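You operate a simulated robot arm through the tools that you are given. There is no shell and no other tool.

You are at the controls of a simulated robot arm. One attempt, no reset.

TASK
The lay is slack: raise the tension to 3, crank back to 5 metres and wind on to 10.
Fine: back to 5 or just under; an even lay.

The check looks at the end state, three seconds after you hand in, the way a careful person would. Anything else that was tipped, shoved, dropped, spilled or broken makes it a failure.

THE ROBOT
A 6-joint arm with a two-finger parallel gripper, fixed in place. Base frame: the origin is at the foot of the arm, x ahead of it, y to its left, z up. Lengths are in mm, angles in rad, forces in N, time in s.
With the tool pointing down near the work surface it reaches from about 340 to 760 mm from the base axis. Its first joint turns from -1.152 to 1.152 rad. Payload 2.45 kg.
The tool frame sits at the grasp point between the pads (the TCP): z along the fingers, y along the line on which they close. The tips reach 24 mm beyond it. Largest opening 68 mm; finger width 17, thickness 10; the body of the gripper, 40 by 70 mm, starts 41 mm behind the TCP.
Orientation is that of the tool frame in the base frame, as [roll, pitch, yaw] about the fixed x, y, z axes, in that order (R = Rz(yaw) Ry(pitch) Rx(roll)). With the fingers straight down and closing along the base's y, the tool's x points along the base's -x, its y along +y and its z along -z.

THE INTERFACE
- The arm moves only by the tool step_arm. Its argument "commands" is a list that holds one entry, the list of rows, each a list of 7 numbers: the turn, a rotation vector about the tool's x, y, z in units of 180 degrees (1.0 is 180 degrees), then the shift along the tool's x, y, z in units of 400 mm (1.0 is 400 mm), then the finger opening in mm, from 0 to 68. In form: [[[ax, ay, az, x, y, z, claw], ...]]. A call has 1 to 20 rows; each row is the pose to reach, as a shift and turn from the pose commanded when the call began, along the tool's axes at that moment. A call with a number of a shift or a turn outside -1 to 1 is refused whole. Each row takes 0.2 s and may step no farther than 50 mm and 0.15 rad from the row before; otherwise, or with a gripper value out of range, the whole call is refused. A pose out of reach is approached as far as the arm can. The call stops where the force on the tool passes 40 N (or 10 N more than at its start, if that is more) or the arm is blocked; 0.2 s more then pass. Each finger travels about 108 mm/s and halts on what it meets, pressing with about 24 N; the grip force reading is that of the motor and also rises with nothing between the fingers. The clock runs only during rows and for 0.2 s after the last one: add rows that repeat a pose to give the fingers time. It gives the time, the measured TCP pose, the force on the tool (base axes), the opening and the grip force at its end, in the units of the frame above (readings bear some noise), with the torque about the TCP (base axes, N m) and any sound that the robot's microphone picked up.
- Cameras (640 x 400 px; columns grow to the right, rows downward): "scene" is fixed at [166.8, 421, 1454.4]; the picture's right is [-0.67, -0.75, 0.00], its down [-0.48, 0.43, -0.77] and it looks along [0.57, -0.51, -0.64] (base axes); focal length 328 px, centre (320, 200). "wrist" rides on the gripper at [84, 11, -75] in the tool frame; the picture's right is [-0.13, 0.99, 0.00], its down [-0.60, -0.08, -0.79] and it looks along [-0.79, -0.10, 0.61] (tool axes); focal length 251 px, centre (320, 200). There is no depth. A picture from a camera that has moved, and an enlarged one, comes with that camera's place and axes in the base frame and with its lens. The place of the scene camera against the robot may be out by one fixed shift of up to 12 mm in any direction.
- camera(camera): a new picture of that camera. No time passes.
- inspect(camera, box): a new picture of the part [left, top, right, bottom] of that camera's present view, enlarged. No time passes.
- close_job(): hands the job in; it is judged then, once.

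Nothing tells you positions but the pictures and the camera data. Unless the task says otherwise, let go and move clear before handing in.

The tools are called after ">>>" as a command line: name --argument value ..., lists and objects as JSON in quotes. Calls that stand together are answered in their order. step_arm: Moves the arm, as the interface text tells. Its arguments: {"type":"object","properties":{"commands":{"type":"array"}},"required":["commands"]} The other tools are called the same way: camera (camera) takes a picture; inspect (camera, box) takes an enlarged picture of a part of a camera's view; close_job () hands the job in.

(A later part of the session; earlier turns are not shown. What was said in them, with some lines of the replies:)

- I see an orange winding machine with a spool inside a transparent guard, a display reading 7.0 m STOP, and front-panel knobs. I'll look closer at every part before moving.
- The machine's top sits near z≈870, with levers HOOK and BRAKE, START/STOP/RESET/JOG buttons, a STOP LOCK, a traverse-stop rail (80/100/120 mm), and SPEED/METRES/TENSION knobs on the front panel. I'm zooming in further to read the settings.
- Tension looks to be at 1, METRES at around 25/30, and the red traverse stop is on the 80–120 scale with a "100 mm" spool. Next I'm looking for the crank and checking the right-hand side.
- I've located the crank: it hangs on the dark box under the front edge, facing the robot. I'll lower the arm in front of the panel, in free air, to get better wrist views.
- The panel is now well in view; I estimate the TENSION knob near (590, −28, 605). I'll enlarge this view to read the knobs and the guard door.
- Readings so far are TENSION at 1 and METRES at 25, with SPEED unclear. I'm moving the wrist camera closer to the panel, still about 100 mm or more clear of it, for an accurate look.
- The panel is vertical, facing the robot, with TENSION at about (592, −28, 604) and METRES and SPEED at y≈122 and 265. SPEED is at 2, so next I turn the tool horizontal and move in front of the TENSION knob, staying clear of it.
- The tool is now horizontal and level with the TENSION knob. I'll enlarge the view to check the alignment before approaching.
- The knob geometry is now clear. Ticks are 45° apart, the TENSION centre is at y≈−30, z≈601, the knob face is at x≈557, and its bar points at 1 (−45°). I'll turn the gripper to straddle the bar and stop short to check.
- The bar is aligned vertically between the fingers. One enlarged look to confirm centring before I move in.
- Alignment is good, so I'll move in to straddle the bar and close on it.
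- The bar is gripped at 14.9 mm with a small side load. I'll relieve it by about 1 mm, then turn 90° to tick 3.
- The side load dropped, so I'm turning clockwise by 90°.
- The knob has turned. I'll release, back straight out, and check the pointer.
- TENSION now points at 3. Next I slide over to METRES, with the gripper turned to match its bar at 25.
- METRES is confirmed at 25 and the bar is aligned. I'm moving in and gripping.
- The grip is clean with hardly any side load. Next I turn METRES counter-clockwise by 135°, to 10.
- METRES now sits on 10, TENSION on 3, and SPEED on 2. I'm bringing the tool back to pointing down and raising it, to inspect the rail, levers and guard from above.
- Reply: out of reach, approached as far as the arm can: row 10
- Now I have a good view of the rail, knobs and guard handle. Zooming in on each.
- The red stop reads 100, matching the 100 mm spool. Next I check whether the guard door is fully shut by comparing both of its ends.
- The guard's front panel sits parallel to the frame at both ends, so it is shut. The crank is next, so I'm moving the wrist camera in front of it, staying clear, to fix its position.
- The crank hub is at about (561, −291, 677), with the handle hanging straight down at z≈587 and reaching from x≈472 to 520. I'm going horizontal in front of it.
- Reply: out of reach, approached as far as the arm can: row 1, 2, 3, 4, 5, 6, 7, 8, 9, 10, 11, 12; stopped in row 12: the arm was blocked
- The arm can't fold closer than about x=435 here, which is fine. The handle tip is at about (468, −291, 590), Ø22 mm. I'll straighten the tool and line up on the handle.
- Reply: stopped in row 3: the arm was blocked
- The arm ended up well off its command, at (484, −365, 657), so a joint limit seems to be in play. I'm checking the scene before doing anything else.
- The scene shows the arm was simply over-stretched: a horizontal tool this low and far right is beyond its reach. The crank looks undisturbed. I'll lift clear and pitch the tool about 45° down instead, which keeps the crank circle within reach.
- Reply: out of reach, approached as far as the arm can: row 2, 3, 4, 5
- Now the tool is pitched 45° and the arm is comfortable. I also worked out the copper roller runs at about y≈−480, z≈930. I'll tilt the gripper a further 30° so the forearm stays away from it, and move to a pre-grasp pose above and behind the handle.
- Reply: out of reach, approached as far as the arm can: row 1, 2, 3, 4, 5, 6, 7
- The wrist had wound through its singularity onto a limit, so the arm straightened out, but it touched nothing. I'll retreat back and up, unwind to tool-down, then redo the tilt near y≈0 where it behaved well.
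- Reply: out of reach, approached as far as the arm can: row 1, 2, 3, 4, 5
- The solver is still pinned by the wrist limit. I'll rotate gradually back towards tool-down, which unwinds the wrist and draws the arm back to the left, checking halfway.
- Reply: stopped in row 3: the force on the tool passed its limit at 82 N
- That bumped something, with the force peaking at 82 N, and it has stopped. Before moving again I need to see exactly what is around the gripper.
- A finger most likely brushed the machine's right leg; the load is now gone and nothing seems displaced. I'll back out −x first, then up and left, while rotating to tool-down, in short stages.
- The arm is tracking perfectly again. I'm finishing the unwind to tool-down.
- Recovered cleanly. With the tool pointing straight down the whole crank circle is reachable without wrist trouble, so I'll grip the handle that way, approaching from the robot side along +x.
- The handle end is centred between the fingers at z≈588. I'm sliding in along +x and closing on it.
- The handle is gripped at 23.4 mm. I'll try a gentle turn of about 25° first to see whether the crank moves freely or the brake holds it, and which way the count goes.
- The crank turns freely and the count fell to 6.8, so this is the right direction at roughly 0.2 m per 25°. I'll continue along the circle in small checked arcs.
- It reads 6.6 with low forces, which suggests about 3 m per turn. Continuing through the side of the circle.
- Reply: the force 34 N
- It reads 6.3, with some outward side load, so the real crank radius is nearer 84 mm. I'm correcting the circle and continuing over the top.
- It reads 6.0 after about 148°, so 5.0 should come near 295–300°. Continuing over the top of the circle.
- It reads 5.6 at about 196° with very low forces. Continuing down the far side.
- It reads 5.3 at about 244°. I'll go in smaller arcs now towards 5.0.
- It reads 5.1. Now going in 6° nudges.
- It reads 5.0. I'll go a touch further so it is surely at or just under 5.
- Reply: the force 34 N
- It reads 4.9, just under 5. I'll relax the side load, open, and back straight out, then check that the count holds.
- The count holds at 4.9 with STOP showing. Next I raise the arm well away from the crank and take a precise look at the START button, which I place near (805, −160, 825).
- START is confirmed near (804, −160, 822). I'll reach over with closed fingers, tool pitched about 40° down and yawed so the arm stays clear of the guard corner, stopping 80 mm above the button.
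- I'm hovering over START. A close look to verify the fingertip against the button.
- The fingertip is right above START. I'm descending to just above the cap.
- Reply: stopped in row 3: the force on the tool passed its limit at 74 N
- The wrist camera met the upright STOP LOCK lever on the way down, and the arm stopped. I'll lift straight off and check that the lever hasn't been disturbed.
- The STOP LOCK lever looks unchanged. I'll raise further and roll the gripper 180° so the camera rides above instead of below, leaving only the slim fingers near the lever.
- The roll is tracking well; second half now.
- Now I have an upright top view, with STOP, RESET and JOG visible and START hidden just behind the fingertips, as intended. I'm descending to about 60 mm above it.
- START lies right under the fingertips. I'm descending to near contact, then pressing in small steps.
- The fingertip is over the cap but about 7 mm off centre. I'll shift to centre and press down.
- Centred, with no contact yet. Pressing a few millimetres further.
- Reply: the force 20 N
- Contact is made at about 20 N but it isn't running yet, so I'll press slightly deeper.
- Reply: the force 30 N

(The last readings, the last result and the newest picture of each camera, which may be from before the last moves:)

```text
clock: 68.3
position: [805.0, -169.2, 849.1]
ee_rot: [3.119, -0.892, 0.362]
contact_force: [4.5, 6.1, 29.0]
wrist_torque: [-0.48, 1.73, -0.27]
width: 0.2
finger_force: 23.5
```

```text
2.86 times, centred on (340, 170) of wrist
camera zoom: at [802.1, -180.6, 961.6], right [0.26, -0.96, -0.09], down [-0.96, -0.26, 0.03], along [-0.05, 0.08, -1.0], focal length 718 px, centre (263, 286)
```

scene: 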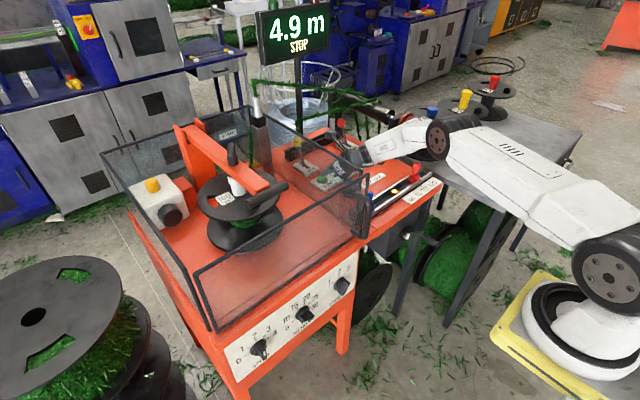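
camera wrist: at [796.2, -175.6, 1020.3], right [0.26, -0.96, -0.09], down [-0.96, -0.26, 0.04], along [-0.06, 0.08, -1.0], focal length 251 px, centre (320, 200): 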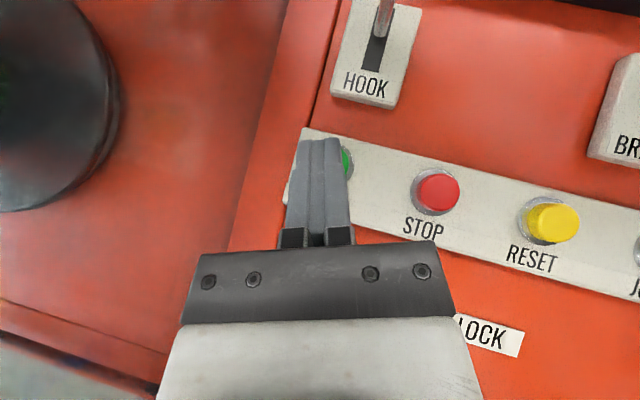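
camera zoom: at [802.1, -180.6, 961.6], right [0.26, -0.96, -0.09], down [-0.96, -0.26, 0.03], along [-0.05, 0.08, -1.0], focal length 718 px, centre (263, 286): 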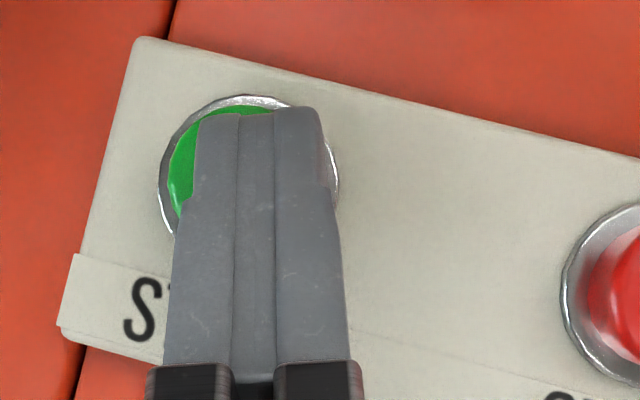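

>>> step_arm --commands '[[[0, 0, 0, -0.0048, 0, 0.004, 0], [0, 0, 0, -0.0048, 0, 0.004, 0]]]'

>>> inspect --camera "scene" --box '[230, 0, 350, 100]'

>>> inspect --camera "scene" --box '[305, 130, 375, 195]'

```text
clock: 68.9
position: [805.0, -168.1, 849.3]
ee_rot: [3.116, -0.895, 0.366]
contact_force: [5.1, 11.1, 34.7]
wrist_torque: [-0.62, 2.05, -0.64]
width: 0.1
finger_force: 23.5
```

```text
4.00 times, centred on (290, 50) of scene
camera zoom: at [166.0, 421.5, 1454.3], right [-0.67, -0.75, 0.0], down [-0.48, 0.43, -0.77], along [0.57, -0.51, -0.64], focal length 1310 px, centre (440, 800)
```

zoom: 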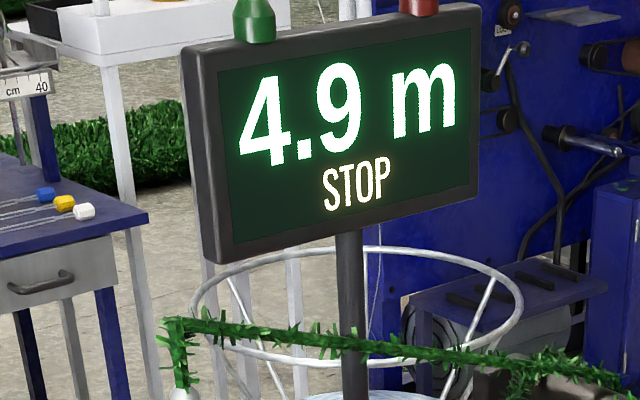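

```text
6.15 times, centred on (340, 162) of scene
camera zoom: at [166.0, 421.5, 1454.3], right [-0.67, -0.75, 0.0], down [-0.48, 0.43, -0.77], along [0.57, -0.51, -0.64], focal length 2016 px, centre (197, 431)
```

zoom: 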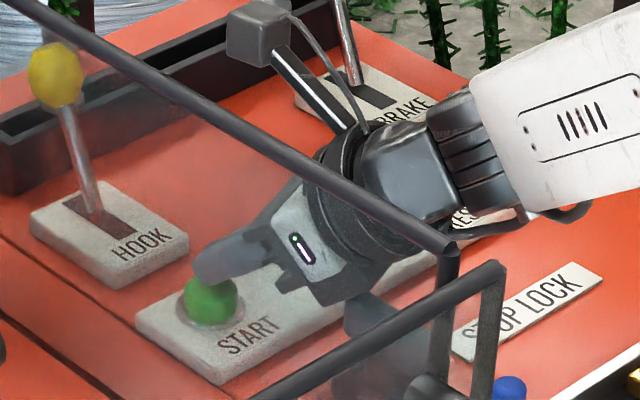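

The torque shows the load is mostly on the STOP LOCK lever under the wrist ring, not the button. I'll lift off, pitch the tool steeper to 47° so the ring clears the lever, and aim at the near half of the cap.

>>> step_arm --commands '[[[0, 0, 0, 0.0773, 0.0007, -0.0634, 0], [-0.0095, -0.0425, 0.0118, 0.0773, 0.0007, -0.0634, 0], [-0.0095, -0.0425, 0.0118, 0.053, -0.0056, -0.0578, 0], [-0.0095, -0.0425, 0.0118, 0.053, -0.0056, -0.0578, 0]]]'

>>> camera --camera "wrist"

>>> inspect --camera "scene" --box '[305, 130, 395, 215]'

```text
clock: 69.9
position: [796.7, -168.5, 871.1]
ee_rot: [3.139, -0.749, 0.298]
contact_force: [-0.4, -0.2, 0.4]
wrist_torque: [0.0, -0.02, 0.0]
width: 0.0
finger_force: 23.4
```

```text
taken
camera wrist: at [809.2, -176.2, 982.7], right [0.2, -0.98, -0.09], down [-0.96, -0.21, 0.17], along [-0.18, 0.05, -0.98], focal length 251 px, centre (320, 200)
```

wrist: 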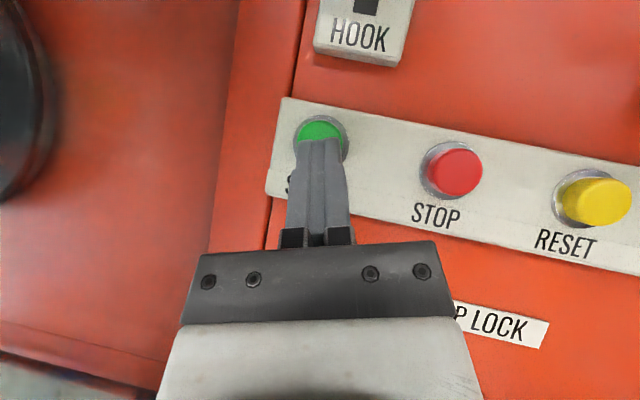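

```text
4.71 times, centred on (350, 172) of scene
camera zoom: at [166.8, 421.0, 1454.4], right [-0.67, -0.75, 0.0], down [-0.48, 0.43, -0.77], along [0.57, -0.51, -0.64], focal length 1542 px, centre (179, 329)
```

zoom: 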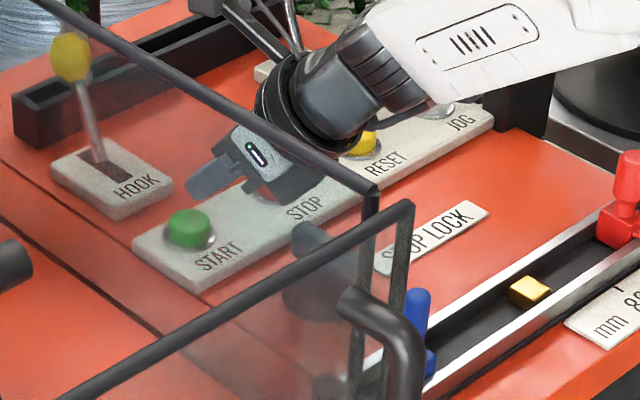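

Much better clearance now, and the cap is visible ahead of the fingertips. Descending and pressing.

>>> step_arm --commands '[[[0, 0, 0, -0.021, -0.0033, 0.0317, 0], [0, 0, 0, -0.0296, -0.0033, 0.0408, 0], [0, 0, 0, -0.033, -0.0033, 0.0445, 0]]]'

>>> inspect --camera "scene" --box '[230, 0, 350, 100]'

>>> inspect --camera "wrist" --box '[240, 80, 440, 220]'

```text
clock: 70.7
position: [797.7, -166.6, 850.0]
ee_rot: [3.137, -0.751, 0.301]
contact_force: [0.4, 0.2, 0.4]
wrist_torque: [0.0, -0.02, 0.01]
width: 0.0
finger_force: 24.0
```

```text
4.00 times, centred on (290, 50) of scene
camera zoom: at [166.8, 421.0, 1454.4], right [-0.67, -0.75, 0.0], down [-0.48, 0.43, -0.77], along [0.57, -0.51, -0.64], focal length 1310 px, centre (440, 800)
```

zoom: 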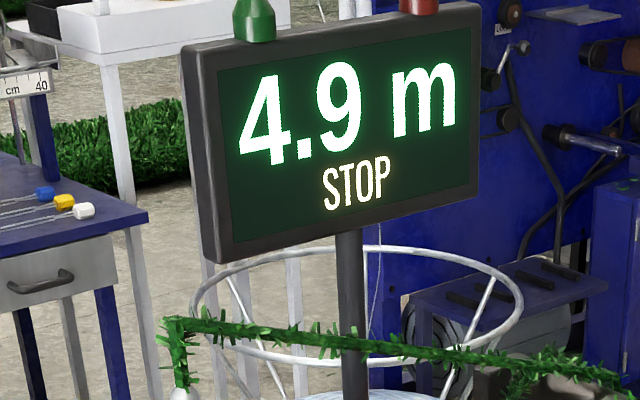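

```text
2.86 times, centred on (340, 150) of wrist
camera zoom: at [811.2, -174.4, 961.6], right [0.2, -0.98, -0.09], down [-0.96, -0.21, 0.17], along [-0.18, 0.05, -0.98], focal length 718 px, centre (263, 343)
```

zoom: 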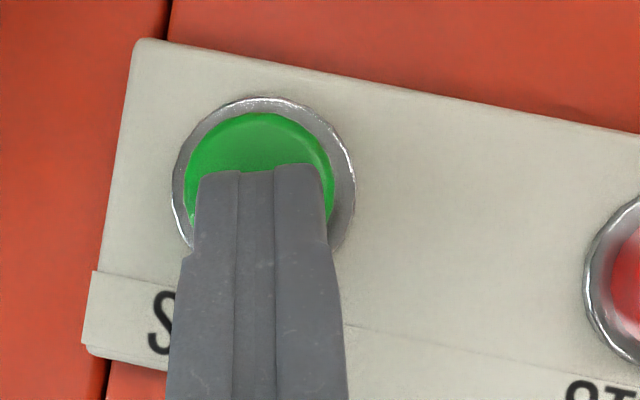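

>>> step_arm --commands '[[[0, 0, 0, -0.001, 0, 0.0128, 0], [0, 0, 0, -0.0045, 0, 0.0165, 0]]]'

>>> inspect --camera "scene" --box '[230, 0, 350, 100]'

```text
clock: 71.3
position: [801.5, -165.8, 843.6]
ee_rot: [3.138, -0.751, 0.301]
contact_force: [0.6, -0.2, 3.4]
wrist_torque: [-0.01, -0.04, -0.02]
width: 0.0
finger_force: 23.8
heard: click
```

```text
4.00 times, centred on (290, 50) of scene
camera zoom: at [166.7, 421.0, 1454.4], right [-0.67, -0.75, 0.0], down [-0.48, 0.43, -0.77], along [0.57, -0.51, -0.64], focal length 1310 px, centre (440, 800)
```

zoom: 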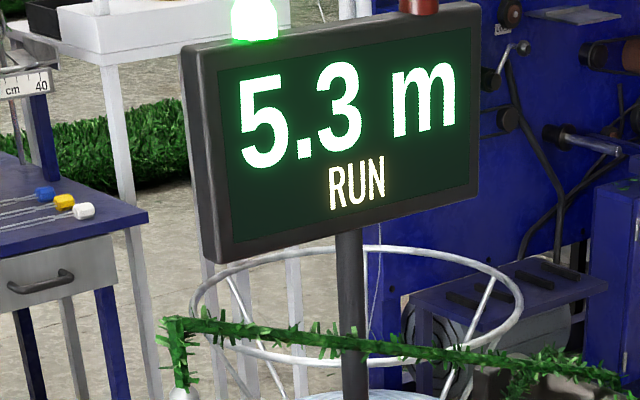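

A click, and the display shows RUN at 5.3 m and counting. I'm lifting clear of the button while it winds on.

>>> step_arm --commands '[[[0, 0, 0, 0.06, 0, -0.064, 0], [0, 0, 0, 0.12, 0, -0.128, 0]]]'

>>> camera --camera "scene"

```text
clock: 71.9
position: [800.6, -166.8, 914.3]
ee_rot: [3.139, -0.749, 0.3]
contact_force: [0.3, 0.0, -0.5]
wrist_torque: [-0.01, 0.0, 0.0]
width: 0.1
finger_force: 23.6
```

```text
taken
```

scene: 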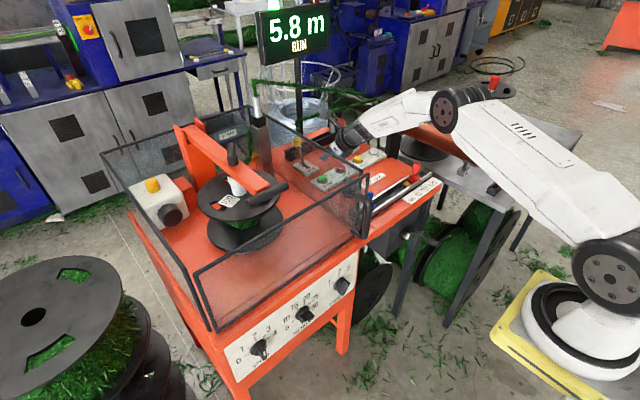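

It's winding at about 0.8 m/s and the spool is turning. Holding still while it runs.

>>> step_arm --commands '[[[0, 0, 0, 0, 0, 0, 0], [0, 0, 0, 0, 0, 0, 0], [0, 0, 0, 0, 0, 0, 0], [0, 0, 0, 0, 0, 0, 0], [0, 0, 0, 0, 0, 0, 0], [0, 0, 0, 0, 0, 0, 0], [0, 0, 0, 0, 0, 0, 0], [0, 0, 0, 0, 0, 0, 0], [0, 0, 0, 0, 0, 0, 0], [0, 0, 0, 0, 0, 0, 0]]]'

>>> inspect --camera "scene" --box '[230, 0, 350, 100]'

>>> camera --camera "wrist"

```text
clock: 74.1
position: [801.2, -166.3, 913.5]
ee_rot: [3.138, -0.749, 0.301]
contact_force: [-0.7, -0.2, 0.8]
wrist_torque: [-0.02, 0.04, -0.01]
width: 0.0
finger_force: 23.8
```

```text
4.00 times, centred on (290, 50) of scene
camera zoom: at [166.8, 421.0, 1454.4], right [-0.67, -0.75, 0.0], down [-0.48, 0.43, -0.77], along [0.57, -0.51, -0.64], focal length 1310 px, centre (440, 800)
```

zoom: 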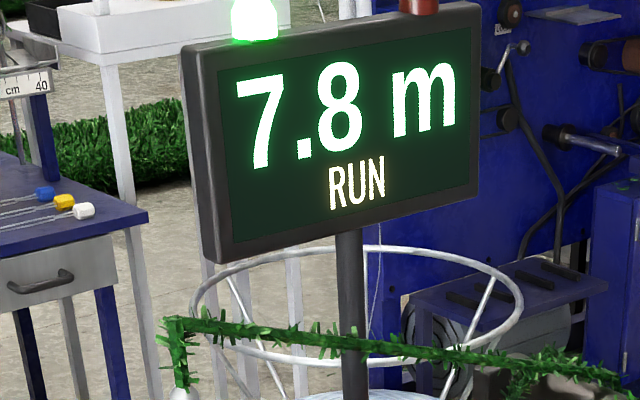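

```text
taken
camera wrist: at [814.3, -174.1, 1025.7], right [0.2, -0.98, -0.09], down [-0.96, -0.21, 0.17], along [-0.18, 0.05, -0.98], focal length 251 px, centre (320, 200)
```

wrist: 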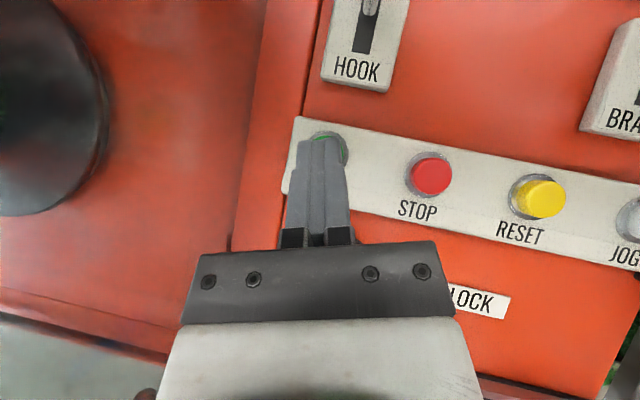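

At 7.8 m and rising; waiting for the auto-stop at 10.

>>> step_arm --commands '[[[0, 0, 0, 0, 0, 0, 0], [0, 0, 0, 0, 0, 0, 0], [0, 0, 0, 0, 0, 0, 0], [0, 0, 0, 0, 0, 0, 0], [0, 0, 0, 0, 0, 0, 0], [0, 0, 0, 0, 0, 0, 0], [0, 0, 0, 0, 0, 0, 0], [0, 0, 0, 0, 0, 0, 0], [0, 0, 0, 0, 0, 0, 0], [0, 0, 0, 0, 0, 0, 0], [0, 0, 0, 0, 0, 0, 0]]]'

>>> inspect --camera "scene" --box '[230, 0, 350, 100]'

```text
clock: 76.5
position: [800.8, -165.5, 913.8]
ee_rot: [3.138, -0.751, 0.3]
contact_force: [0.3, -0.7, 0.1]
wrist_torque: [0.01, -0.02, 0.0]
width: 0.0
finger_force: 23.8
```

```text
4.00 times, centred on (290, 50) of scene
camera zoom: at [166.8, 421.0, 1454.4], right [-0.67, -0.75, 0.0], down [-0.48, 0.43, -0.77], along [0.57, -0.51, -0.64], focal length 1310 px, centre (440, 800)
```

zoom: 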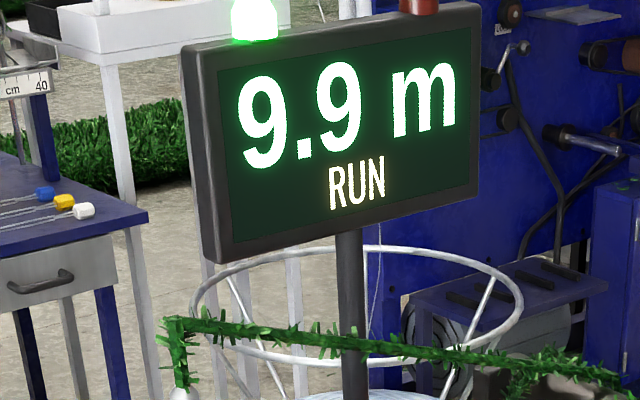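

>>> step_arm --commands '[[[0, 0, 0, 0, 0, 0, 0], [0, 0, 0, 0, 0, 0, 0]]]'

>>> inspect --camera "scene" --box '[230, 0, 350, 100]'

>>> camera --camera "scene"

```text
clock: 77.1
position: [801.8, -164.8, 913.8]
ee_rot: [3.138, -0.75, 0.301]
contact_force: [0.7, -0.2, 0.7]
wrist_torque: [0.02, 0.04, 0.01]
width: 0.0
finger_force: 23.8
```

```text
4.00 times, centred on (290, 50) of scene
camera zoom: at [166.8, 421.0, 1454.4], right [-0.67, -0.75, 0.0], down [-0.48, 0.43, -0.77], along [0.57, -0.51, -0.64], focal length 1310 px, centre (440, 800)
```

zoom: 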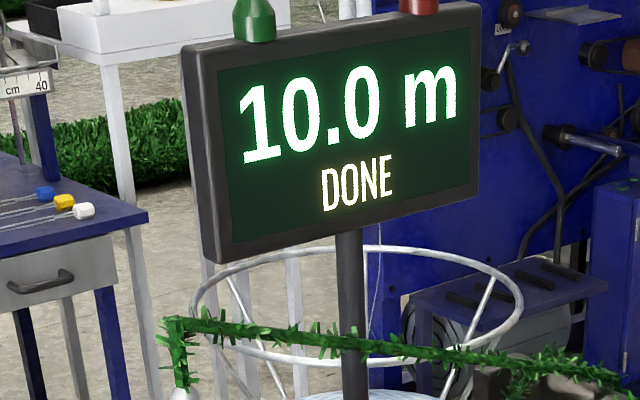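

```text
taken
```

scene: 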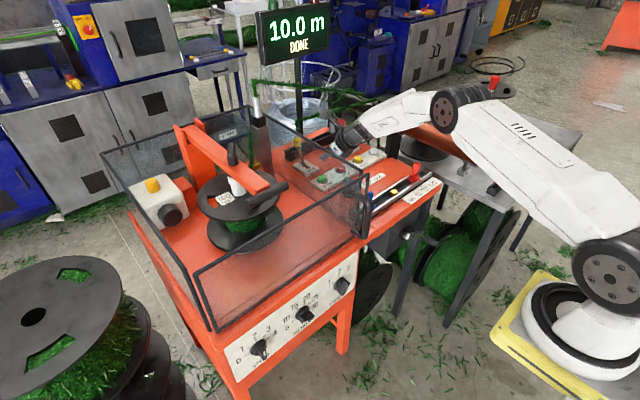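

The display shows 10.0 m DONE. Now I lift up and withdraw clear, then inspect the lay and every control.

>>> step_arm --commands '[[[0, 0, 0, 0.06, 0, -0.064, 0], [0, 0, 0, 0.12, 0, -0.128, 0], [0, 0, 0, 0.18, 0, -0.192, 0], [0, 0, 0, 0.2387, 0, -0.256, 0], [0, 0, 0, 0.1637, -0.0314, -0.326, 0], [0, 0, 0, 0.0887, -0.0628, -0.396, 0], [0, 0, 0, 0.0137, -0.094, -0.466, 0], [0, 0, 0, -0.0612, -0.1253, -0.536, 0], [0, 0, 0, -0.136, -0.1567, -0.606, 0], [0, 0, 0, -0.211, -0.188, -0.676, 0], [0, 0, 0, -0.2858, -0.2193, -0.745, 0], [0, 0, 0, -0.2858, -0.2193, -0.745, 0]]]'

>>> camera --camera "scene"

>>> camera --camera "wrist"

>>> inspect --camera "scene" --box '[170, 110, 300, 260]'

>>> inspect --camera "scene" --box '[270, 110, 450, 220]'

>>> inspect --camera "scene" --box '[230, 240, 380, 370]'

```text
clock: 79.7
position: [500.2, -164.9, 1053.7]
ee_rot: [3.139, -0.751, 0.3]
contact_force: [0.1, 1.0, 0.3]
wrist_torque: [0.02, 0.0, 0.01]
width: 0.1
finger_force: 23.8
```

```text
taken
```

scene: 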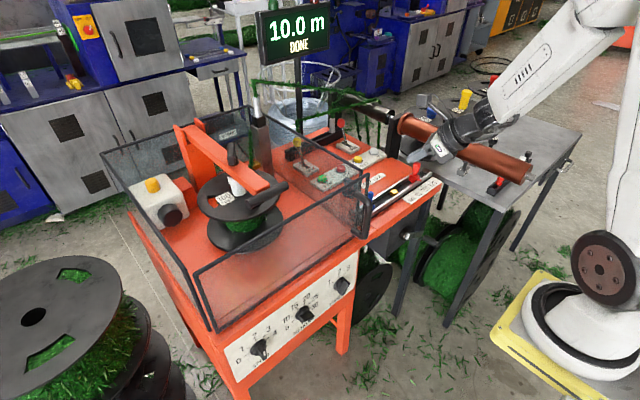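

```text
taken
camera wrist: at [513.5, -173.2, 1165.6], right [0.2, -0.98, -0.09], down [-0.96, -0.21, 0.17], along [-0.18, 0.05, -0.98], focal length 251 px, centre (320, 200)
```

wrist: 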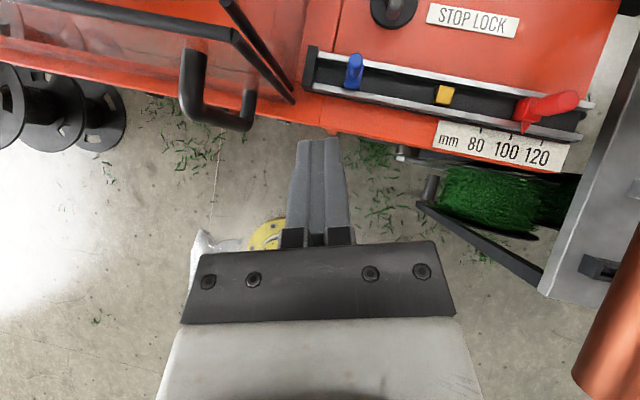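

```text
2.67 times, centred on (235, 185) of scene
camera zoom: at [166.8, 421.0, 1454.4], right [-0.67, -0.75, 0.0], down [-0.48, 0.43, -0.77], along [0.57, -0.51, -0.64], focal length 874 px, centre (547, 240)
```

zoom: 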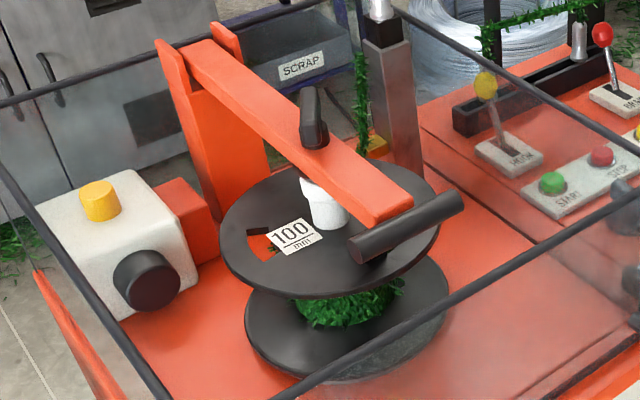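

```text
3.56 times, centred on (360, 165) of scene
camera zoom: at [166.8, 421.0, 1454.4], right [-0.67, -0.75, 0.0], down [-0.48, 0.43, -0.77], along [0.57, -0.51, -0.64], focal length 1165 px, centre (178, 324)
```

zoom: 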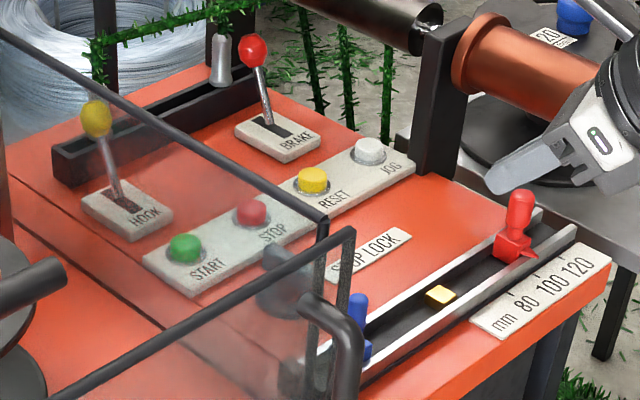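

```text
3.08 times, centred on (305, 305) of scene
camera zoom: at [166.8, 421.0, 1454.4], right [-0.67, -0.75, 0.0], down [-0.48, 0.43, -0.77], along [0.57, -0.51, -0.64], focal length 1008 px, centre (366, -123)
```

zoom: 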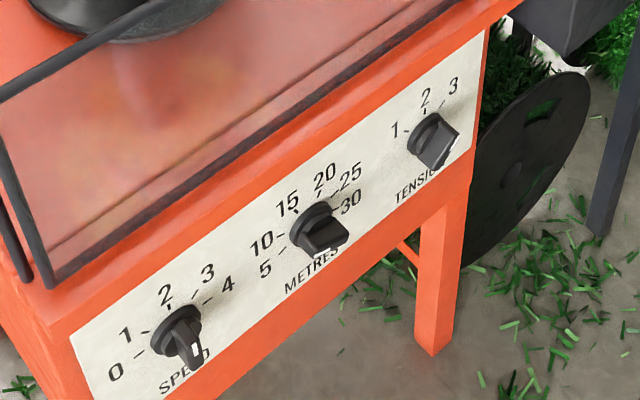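

All done on the display. I'm examining the red stop pointer and STOP LOCK lever from this top view to be sure nothing shifted.

>>> inspect --camera "wrist" --box '[300, 0, 600, 190]'

>>> inspect --camera "wrist" --box '[420, 80, 590, 180]'

>>> inspect --camera "scene" --box '[225, 200, 300, 260]'

>>> inspect --camera "scene" --box '[350, 150, 450, 220]'

>>> inspect --camera "scene" --box '[330, 150, 390, 250]'

```text
2.11 times, centred on (450, 95) of wrist
camera zoom: at [513.5, -173.2, 1165.6], right [0.2, -0.98, -0.09], down [-0.96, -0.21, 0.17], along [-0.18, 0.05, -0.98], focal length 529 px, centre (46, 421)
```

zoom: 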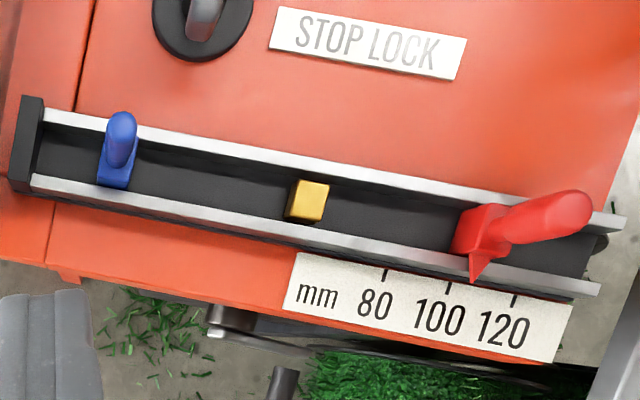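

```text
3.76 times, centred on (505, 130) of wrist
camera zoom: at [513.5, -173.2, 1165.6], right [0.2, -0.98, -0.09], down [-0.96, -0.21, 0.17], along [-0.18, 0.05, -0.98], focal length 947 px, centre (-376, 464)
```

zoom: 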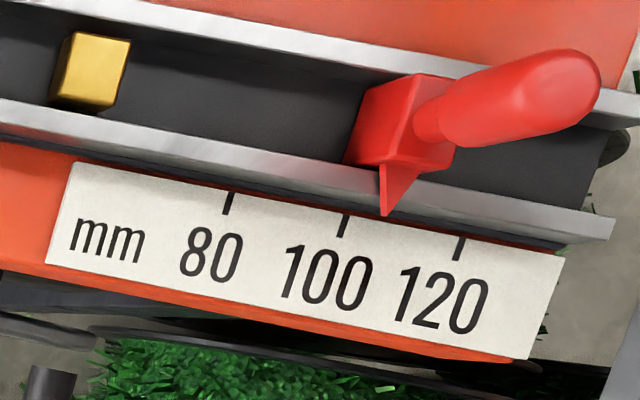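

```text
6.67 times, centred on (262, 230) of scene
camera zoom: at [166.8, 421.0, 1454.4], right [-0.67, -0.75, 0.0], down [-0.48, 0.43, -0.77], along [0.57, -0.51, -0.64], focal length 2184 px, centre (703, 0)
```

zoom: 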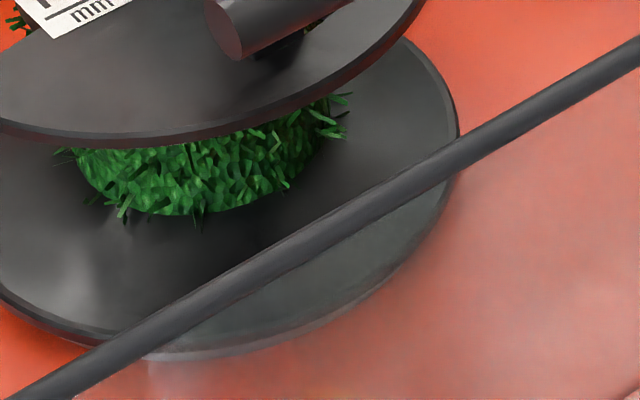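

```text
5.71 times, centred on (400, 185) of scene
camera zoom: at [166.8, 421.0, 1454.4], right [-0.67, -0.75, 0.0], down [-0.48, 0.43, -0.77], along [0.57, -0.51, -0.64], focal length 1872 px, centre (-137, 286)
```

zoom: 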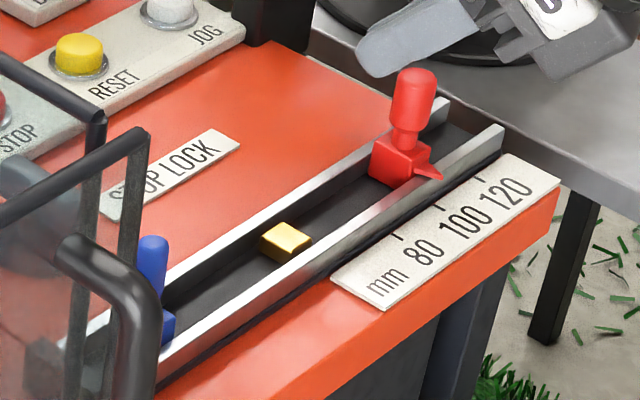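

```text
4.00 times, centred on (360, 200) of scene
camera zoom: at [166.8, 421.0, 1454.4], right [-0.67, -0.75, 0.0], down [-0.48, 0.43, -0.77], along [0.57, -0.51, -0.64], focal length 1310 px, centre (160, 200)
```

zoom: 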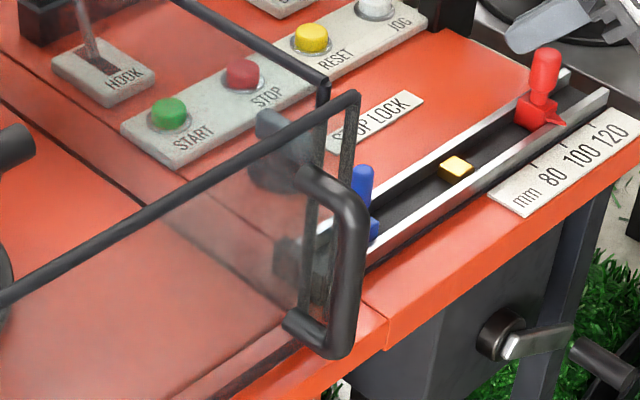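

The pointer, knobs, levers and lock all look as they should, and the lay on the spool looks smooth. I'll move fully clear and compare the side table with the starting picture.

>>> step_arm --commands '[[[0, 0, 0, 0.0224, -0.0928, -0.0304, 0], [0, 0, 0, 0.0448, -0.1855, -0.0608, 0], [0, 0, 0, 0.0671, -0.2783, -0.0911, 0], [0, 0, 0, 0.0895, -0.371, -0.1215, 0], [0, 0, 0, 0.0895, -0.371, -0.1215, 20], [0, 0, 0, 0.0895, -0.371, -0.1215, 20]]]'

>>> camera --camera "scene"

>>> inspect --camera "scene" --box '[400, 60, 600, 220]'

>>> inspect --camera "scene" --box '[340, 180, 520, 330]'

>>> camera --camera "wrist"

```text
clock: 81.1
position: [453.0, -25.0, 1113.1]
ee_rot: [3.14, -0.751, 0.299]
contact_force: [-0.1, 0.8, -0.3]
wrist_torque: [-0.01, 0.01, 0.01]
width: 20.0
finger_force: 0.1
```

```text
taken
```

scene: 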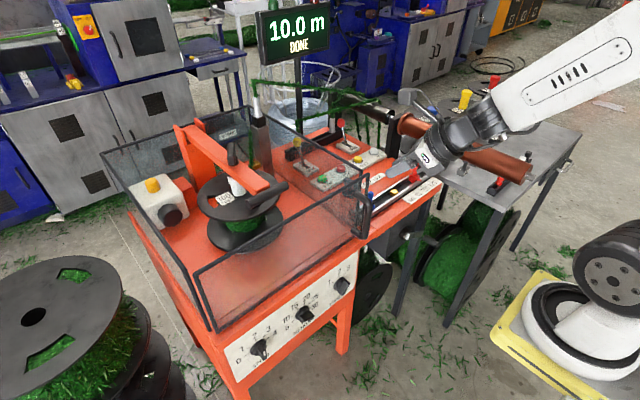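

```text
2.50 times, centred on (500, 140) of scene
camera zoom: at [166.8, 421.0, 1454.4], right [-0.67, -0.75, 0.0], down [-0.48, 0.43, -0.77], along [0.57, -0.51, -0.64], focal length 819 px, centre (-130, 350)
```

zoom: 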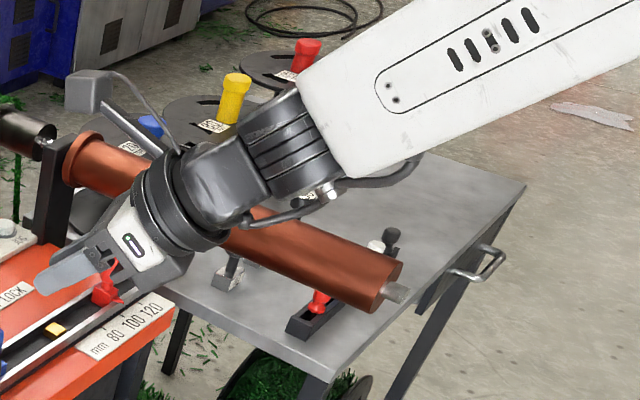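

```text
2.67 times, centred on (430, 255) of scene
camera zoom: at [166.8, 421.0, 1454.4], right [-0.67, -0.75, 0.0], down [-0.48, 0.43, -0.77], along [0.57, -0.51, -0.64], focal length 874 px, centre (27, 53)
```

zoom: 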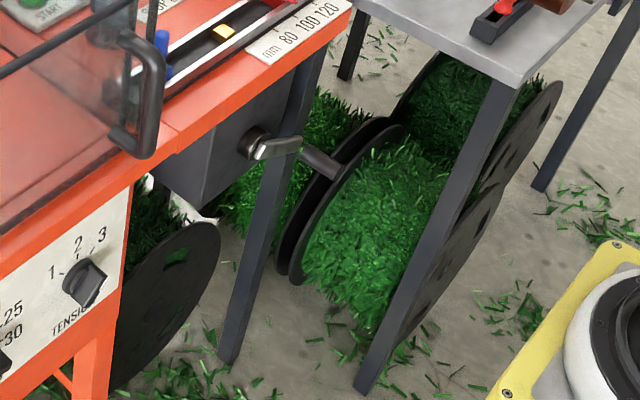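

```text
taken
camera wrist: at [464.8, -33.7, 1225.4], right [0.2, -0.98, -0.09], down [-0.96, -0.21, 0.17], along [-0.18, 0.05, -0.98], focal length 251 px, centre (320, 200)
```

wrist: 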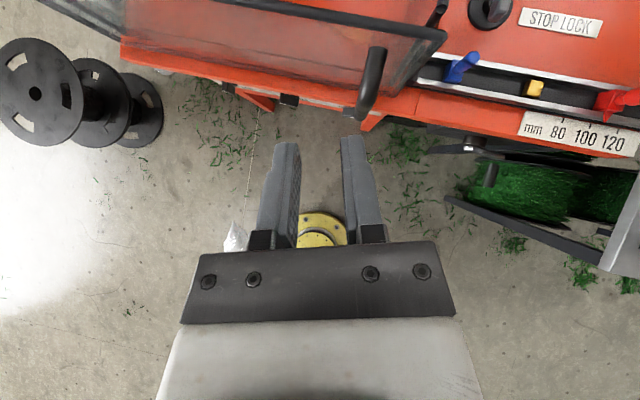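

The display reads 10.0 m DONE, with TENSION at 3 and METRES at 10. I cranked back to 4.9 m before winding on, the lay looks smooth, and nothing appears out of place. The arm is open and well clear, so I'm handing in.

>>> close_job

```text
The job is handed in.
```

The job is handed in. The counter reads 10.0 m and shows DONE.

- **Tension:** the TENSION knob went from 1 to 3 before any winding.
- **Crank back:** I cranked the spool back from 7.0 m to 4.9 m, just under 5.
- **Wind on:** I set METRES from 25 to 10 and pressed START. The machine ran at SPEED 2 and stopped itself at 10.0 m.
- **Lay:** it looks smooth in the scene camera. I did not get a close-up of it. The red stop still reads about 100, matching the 100 mm spool.

**Contacts on the way:**
- The gripper struck something near the machine's right-hand leg at about 82 N, most likely the leg itself.
- On the way to START, I bumped the STOP LOCK lever twice: once at 74 N with the wrist camera, then at up to about 35 N with the wrist ring.

In the pictures afterwards the lever, the stops and the side-table items appeared unmoved, though the arm hid part of the side table. The gripper is open and the arm is clear of the machine.
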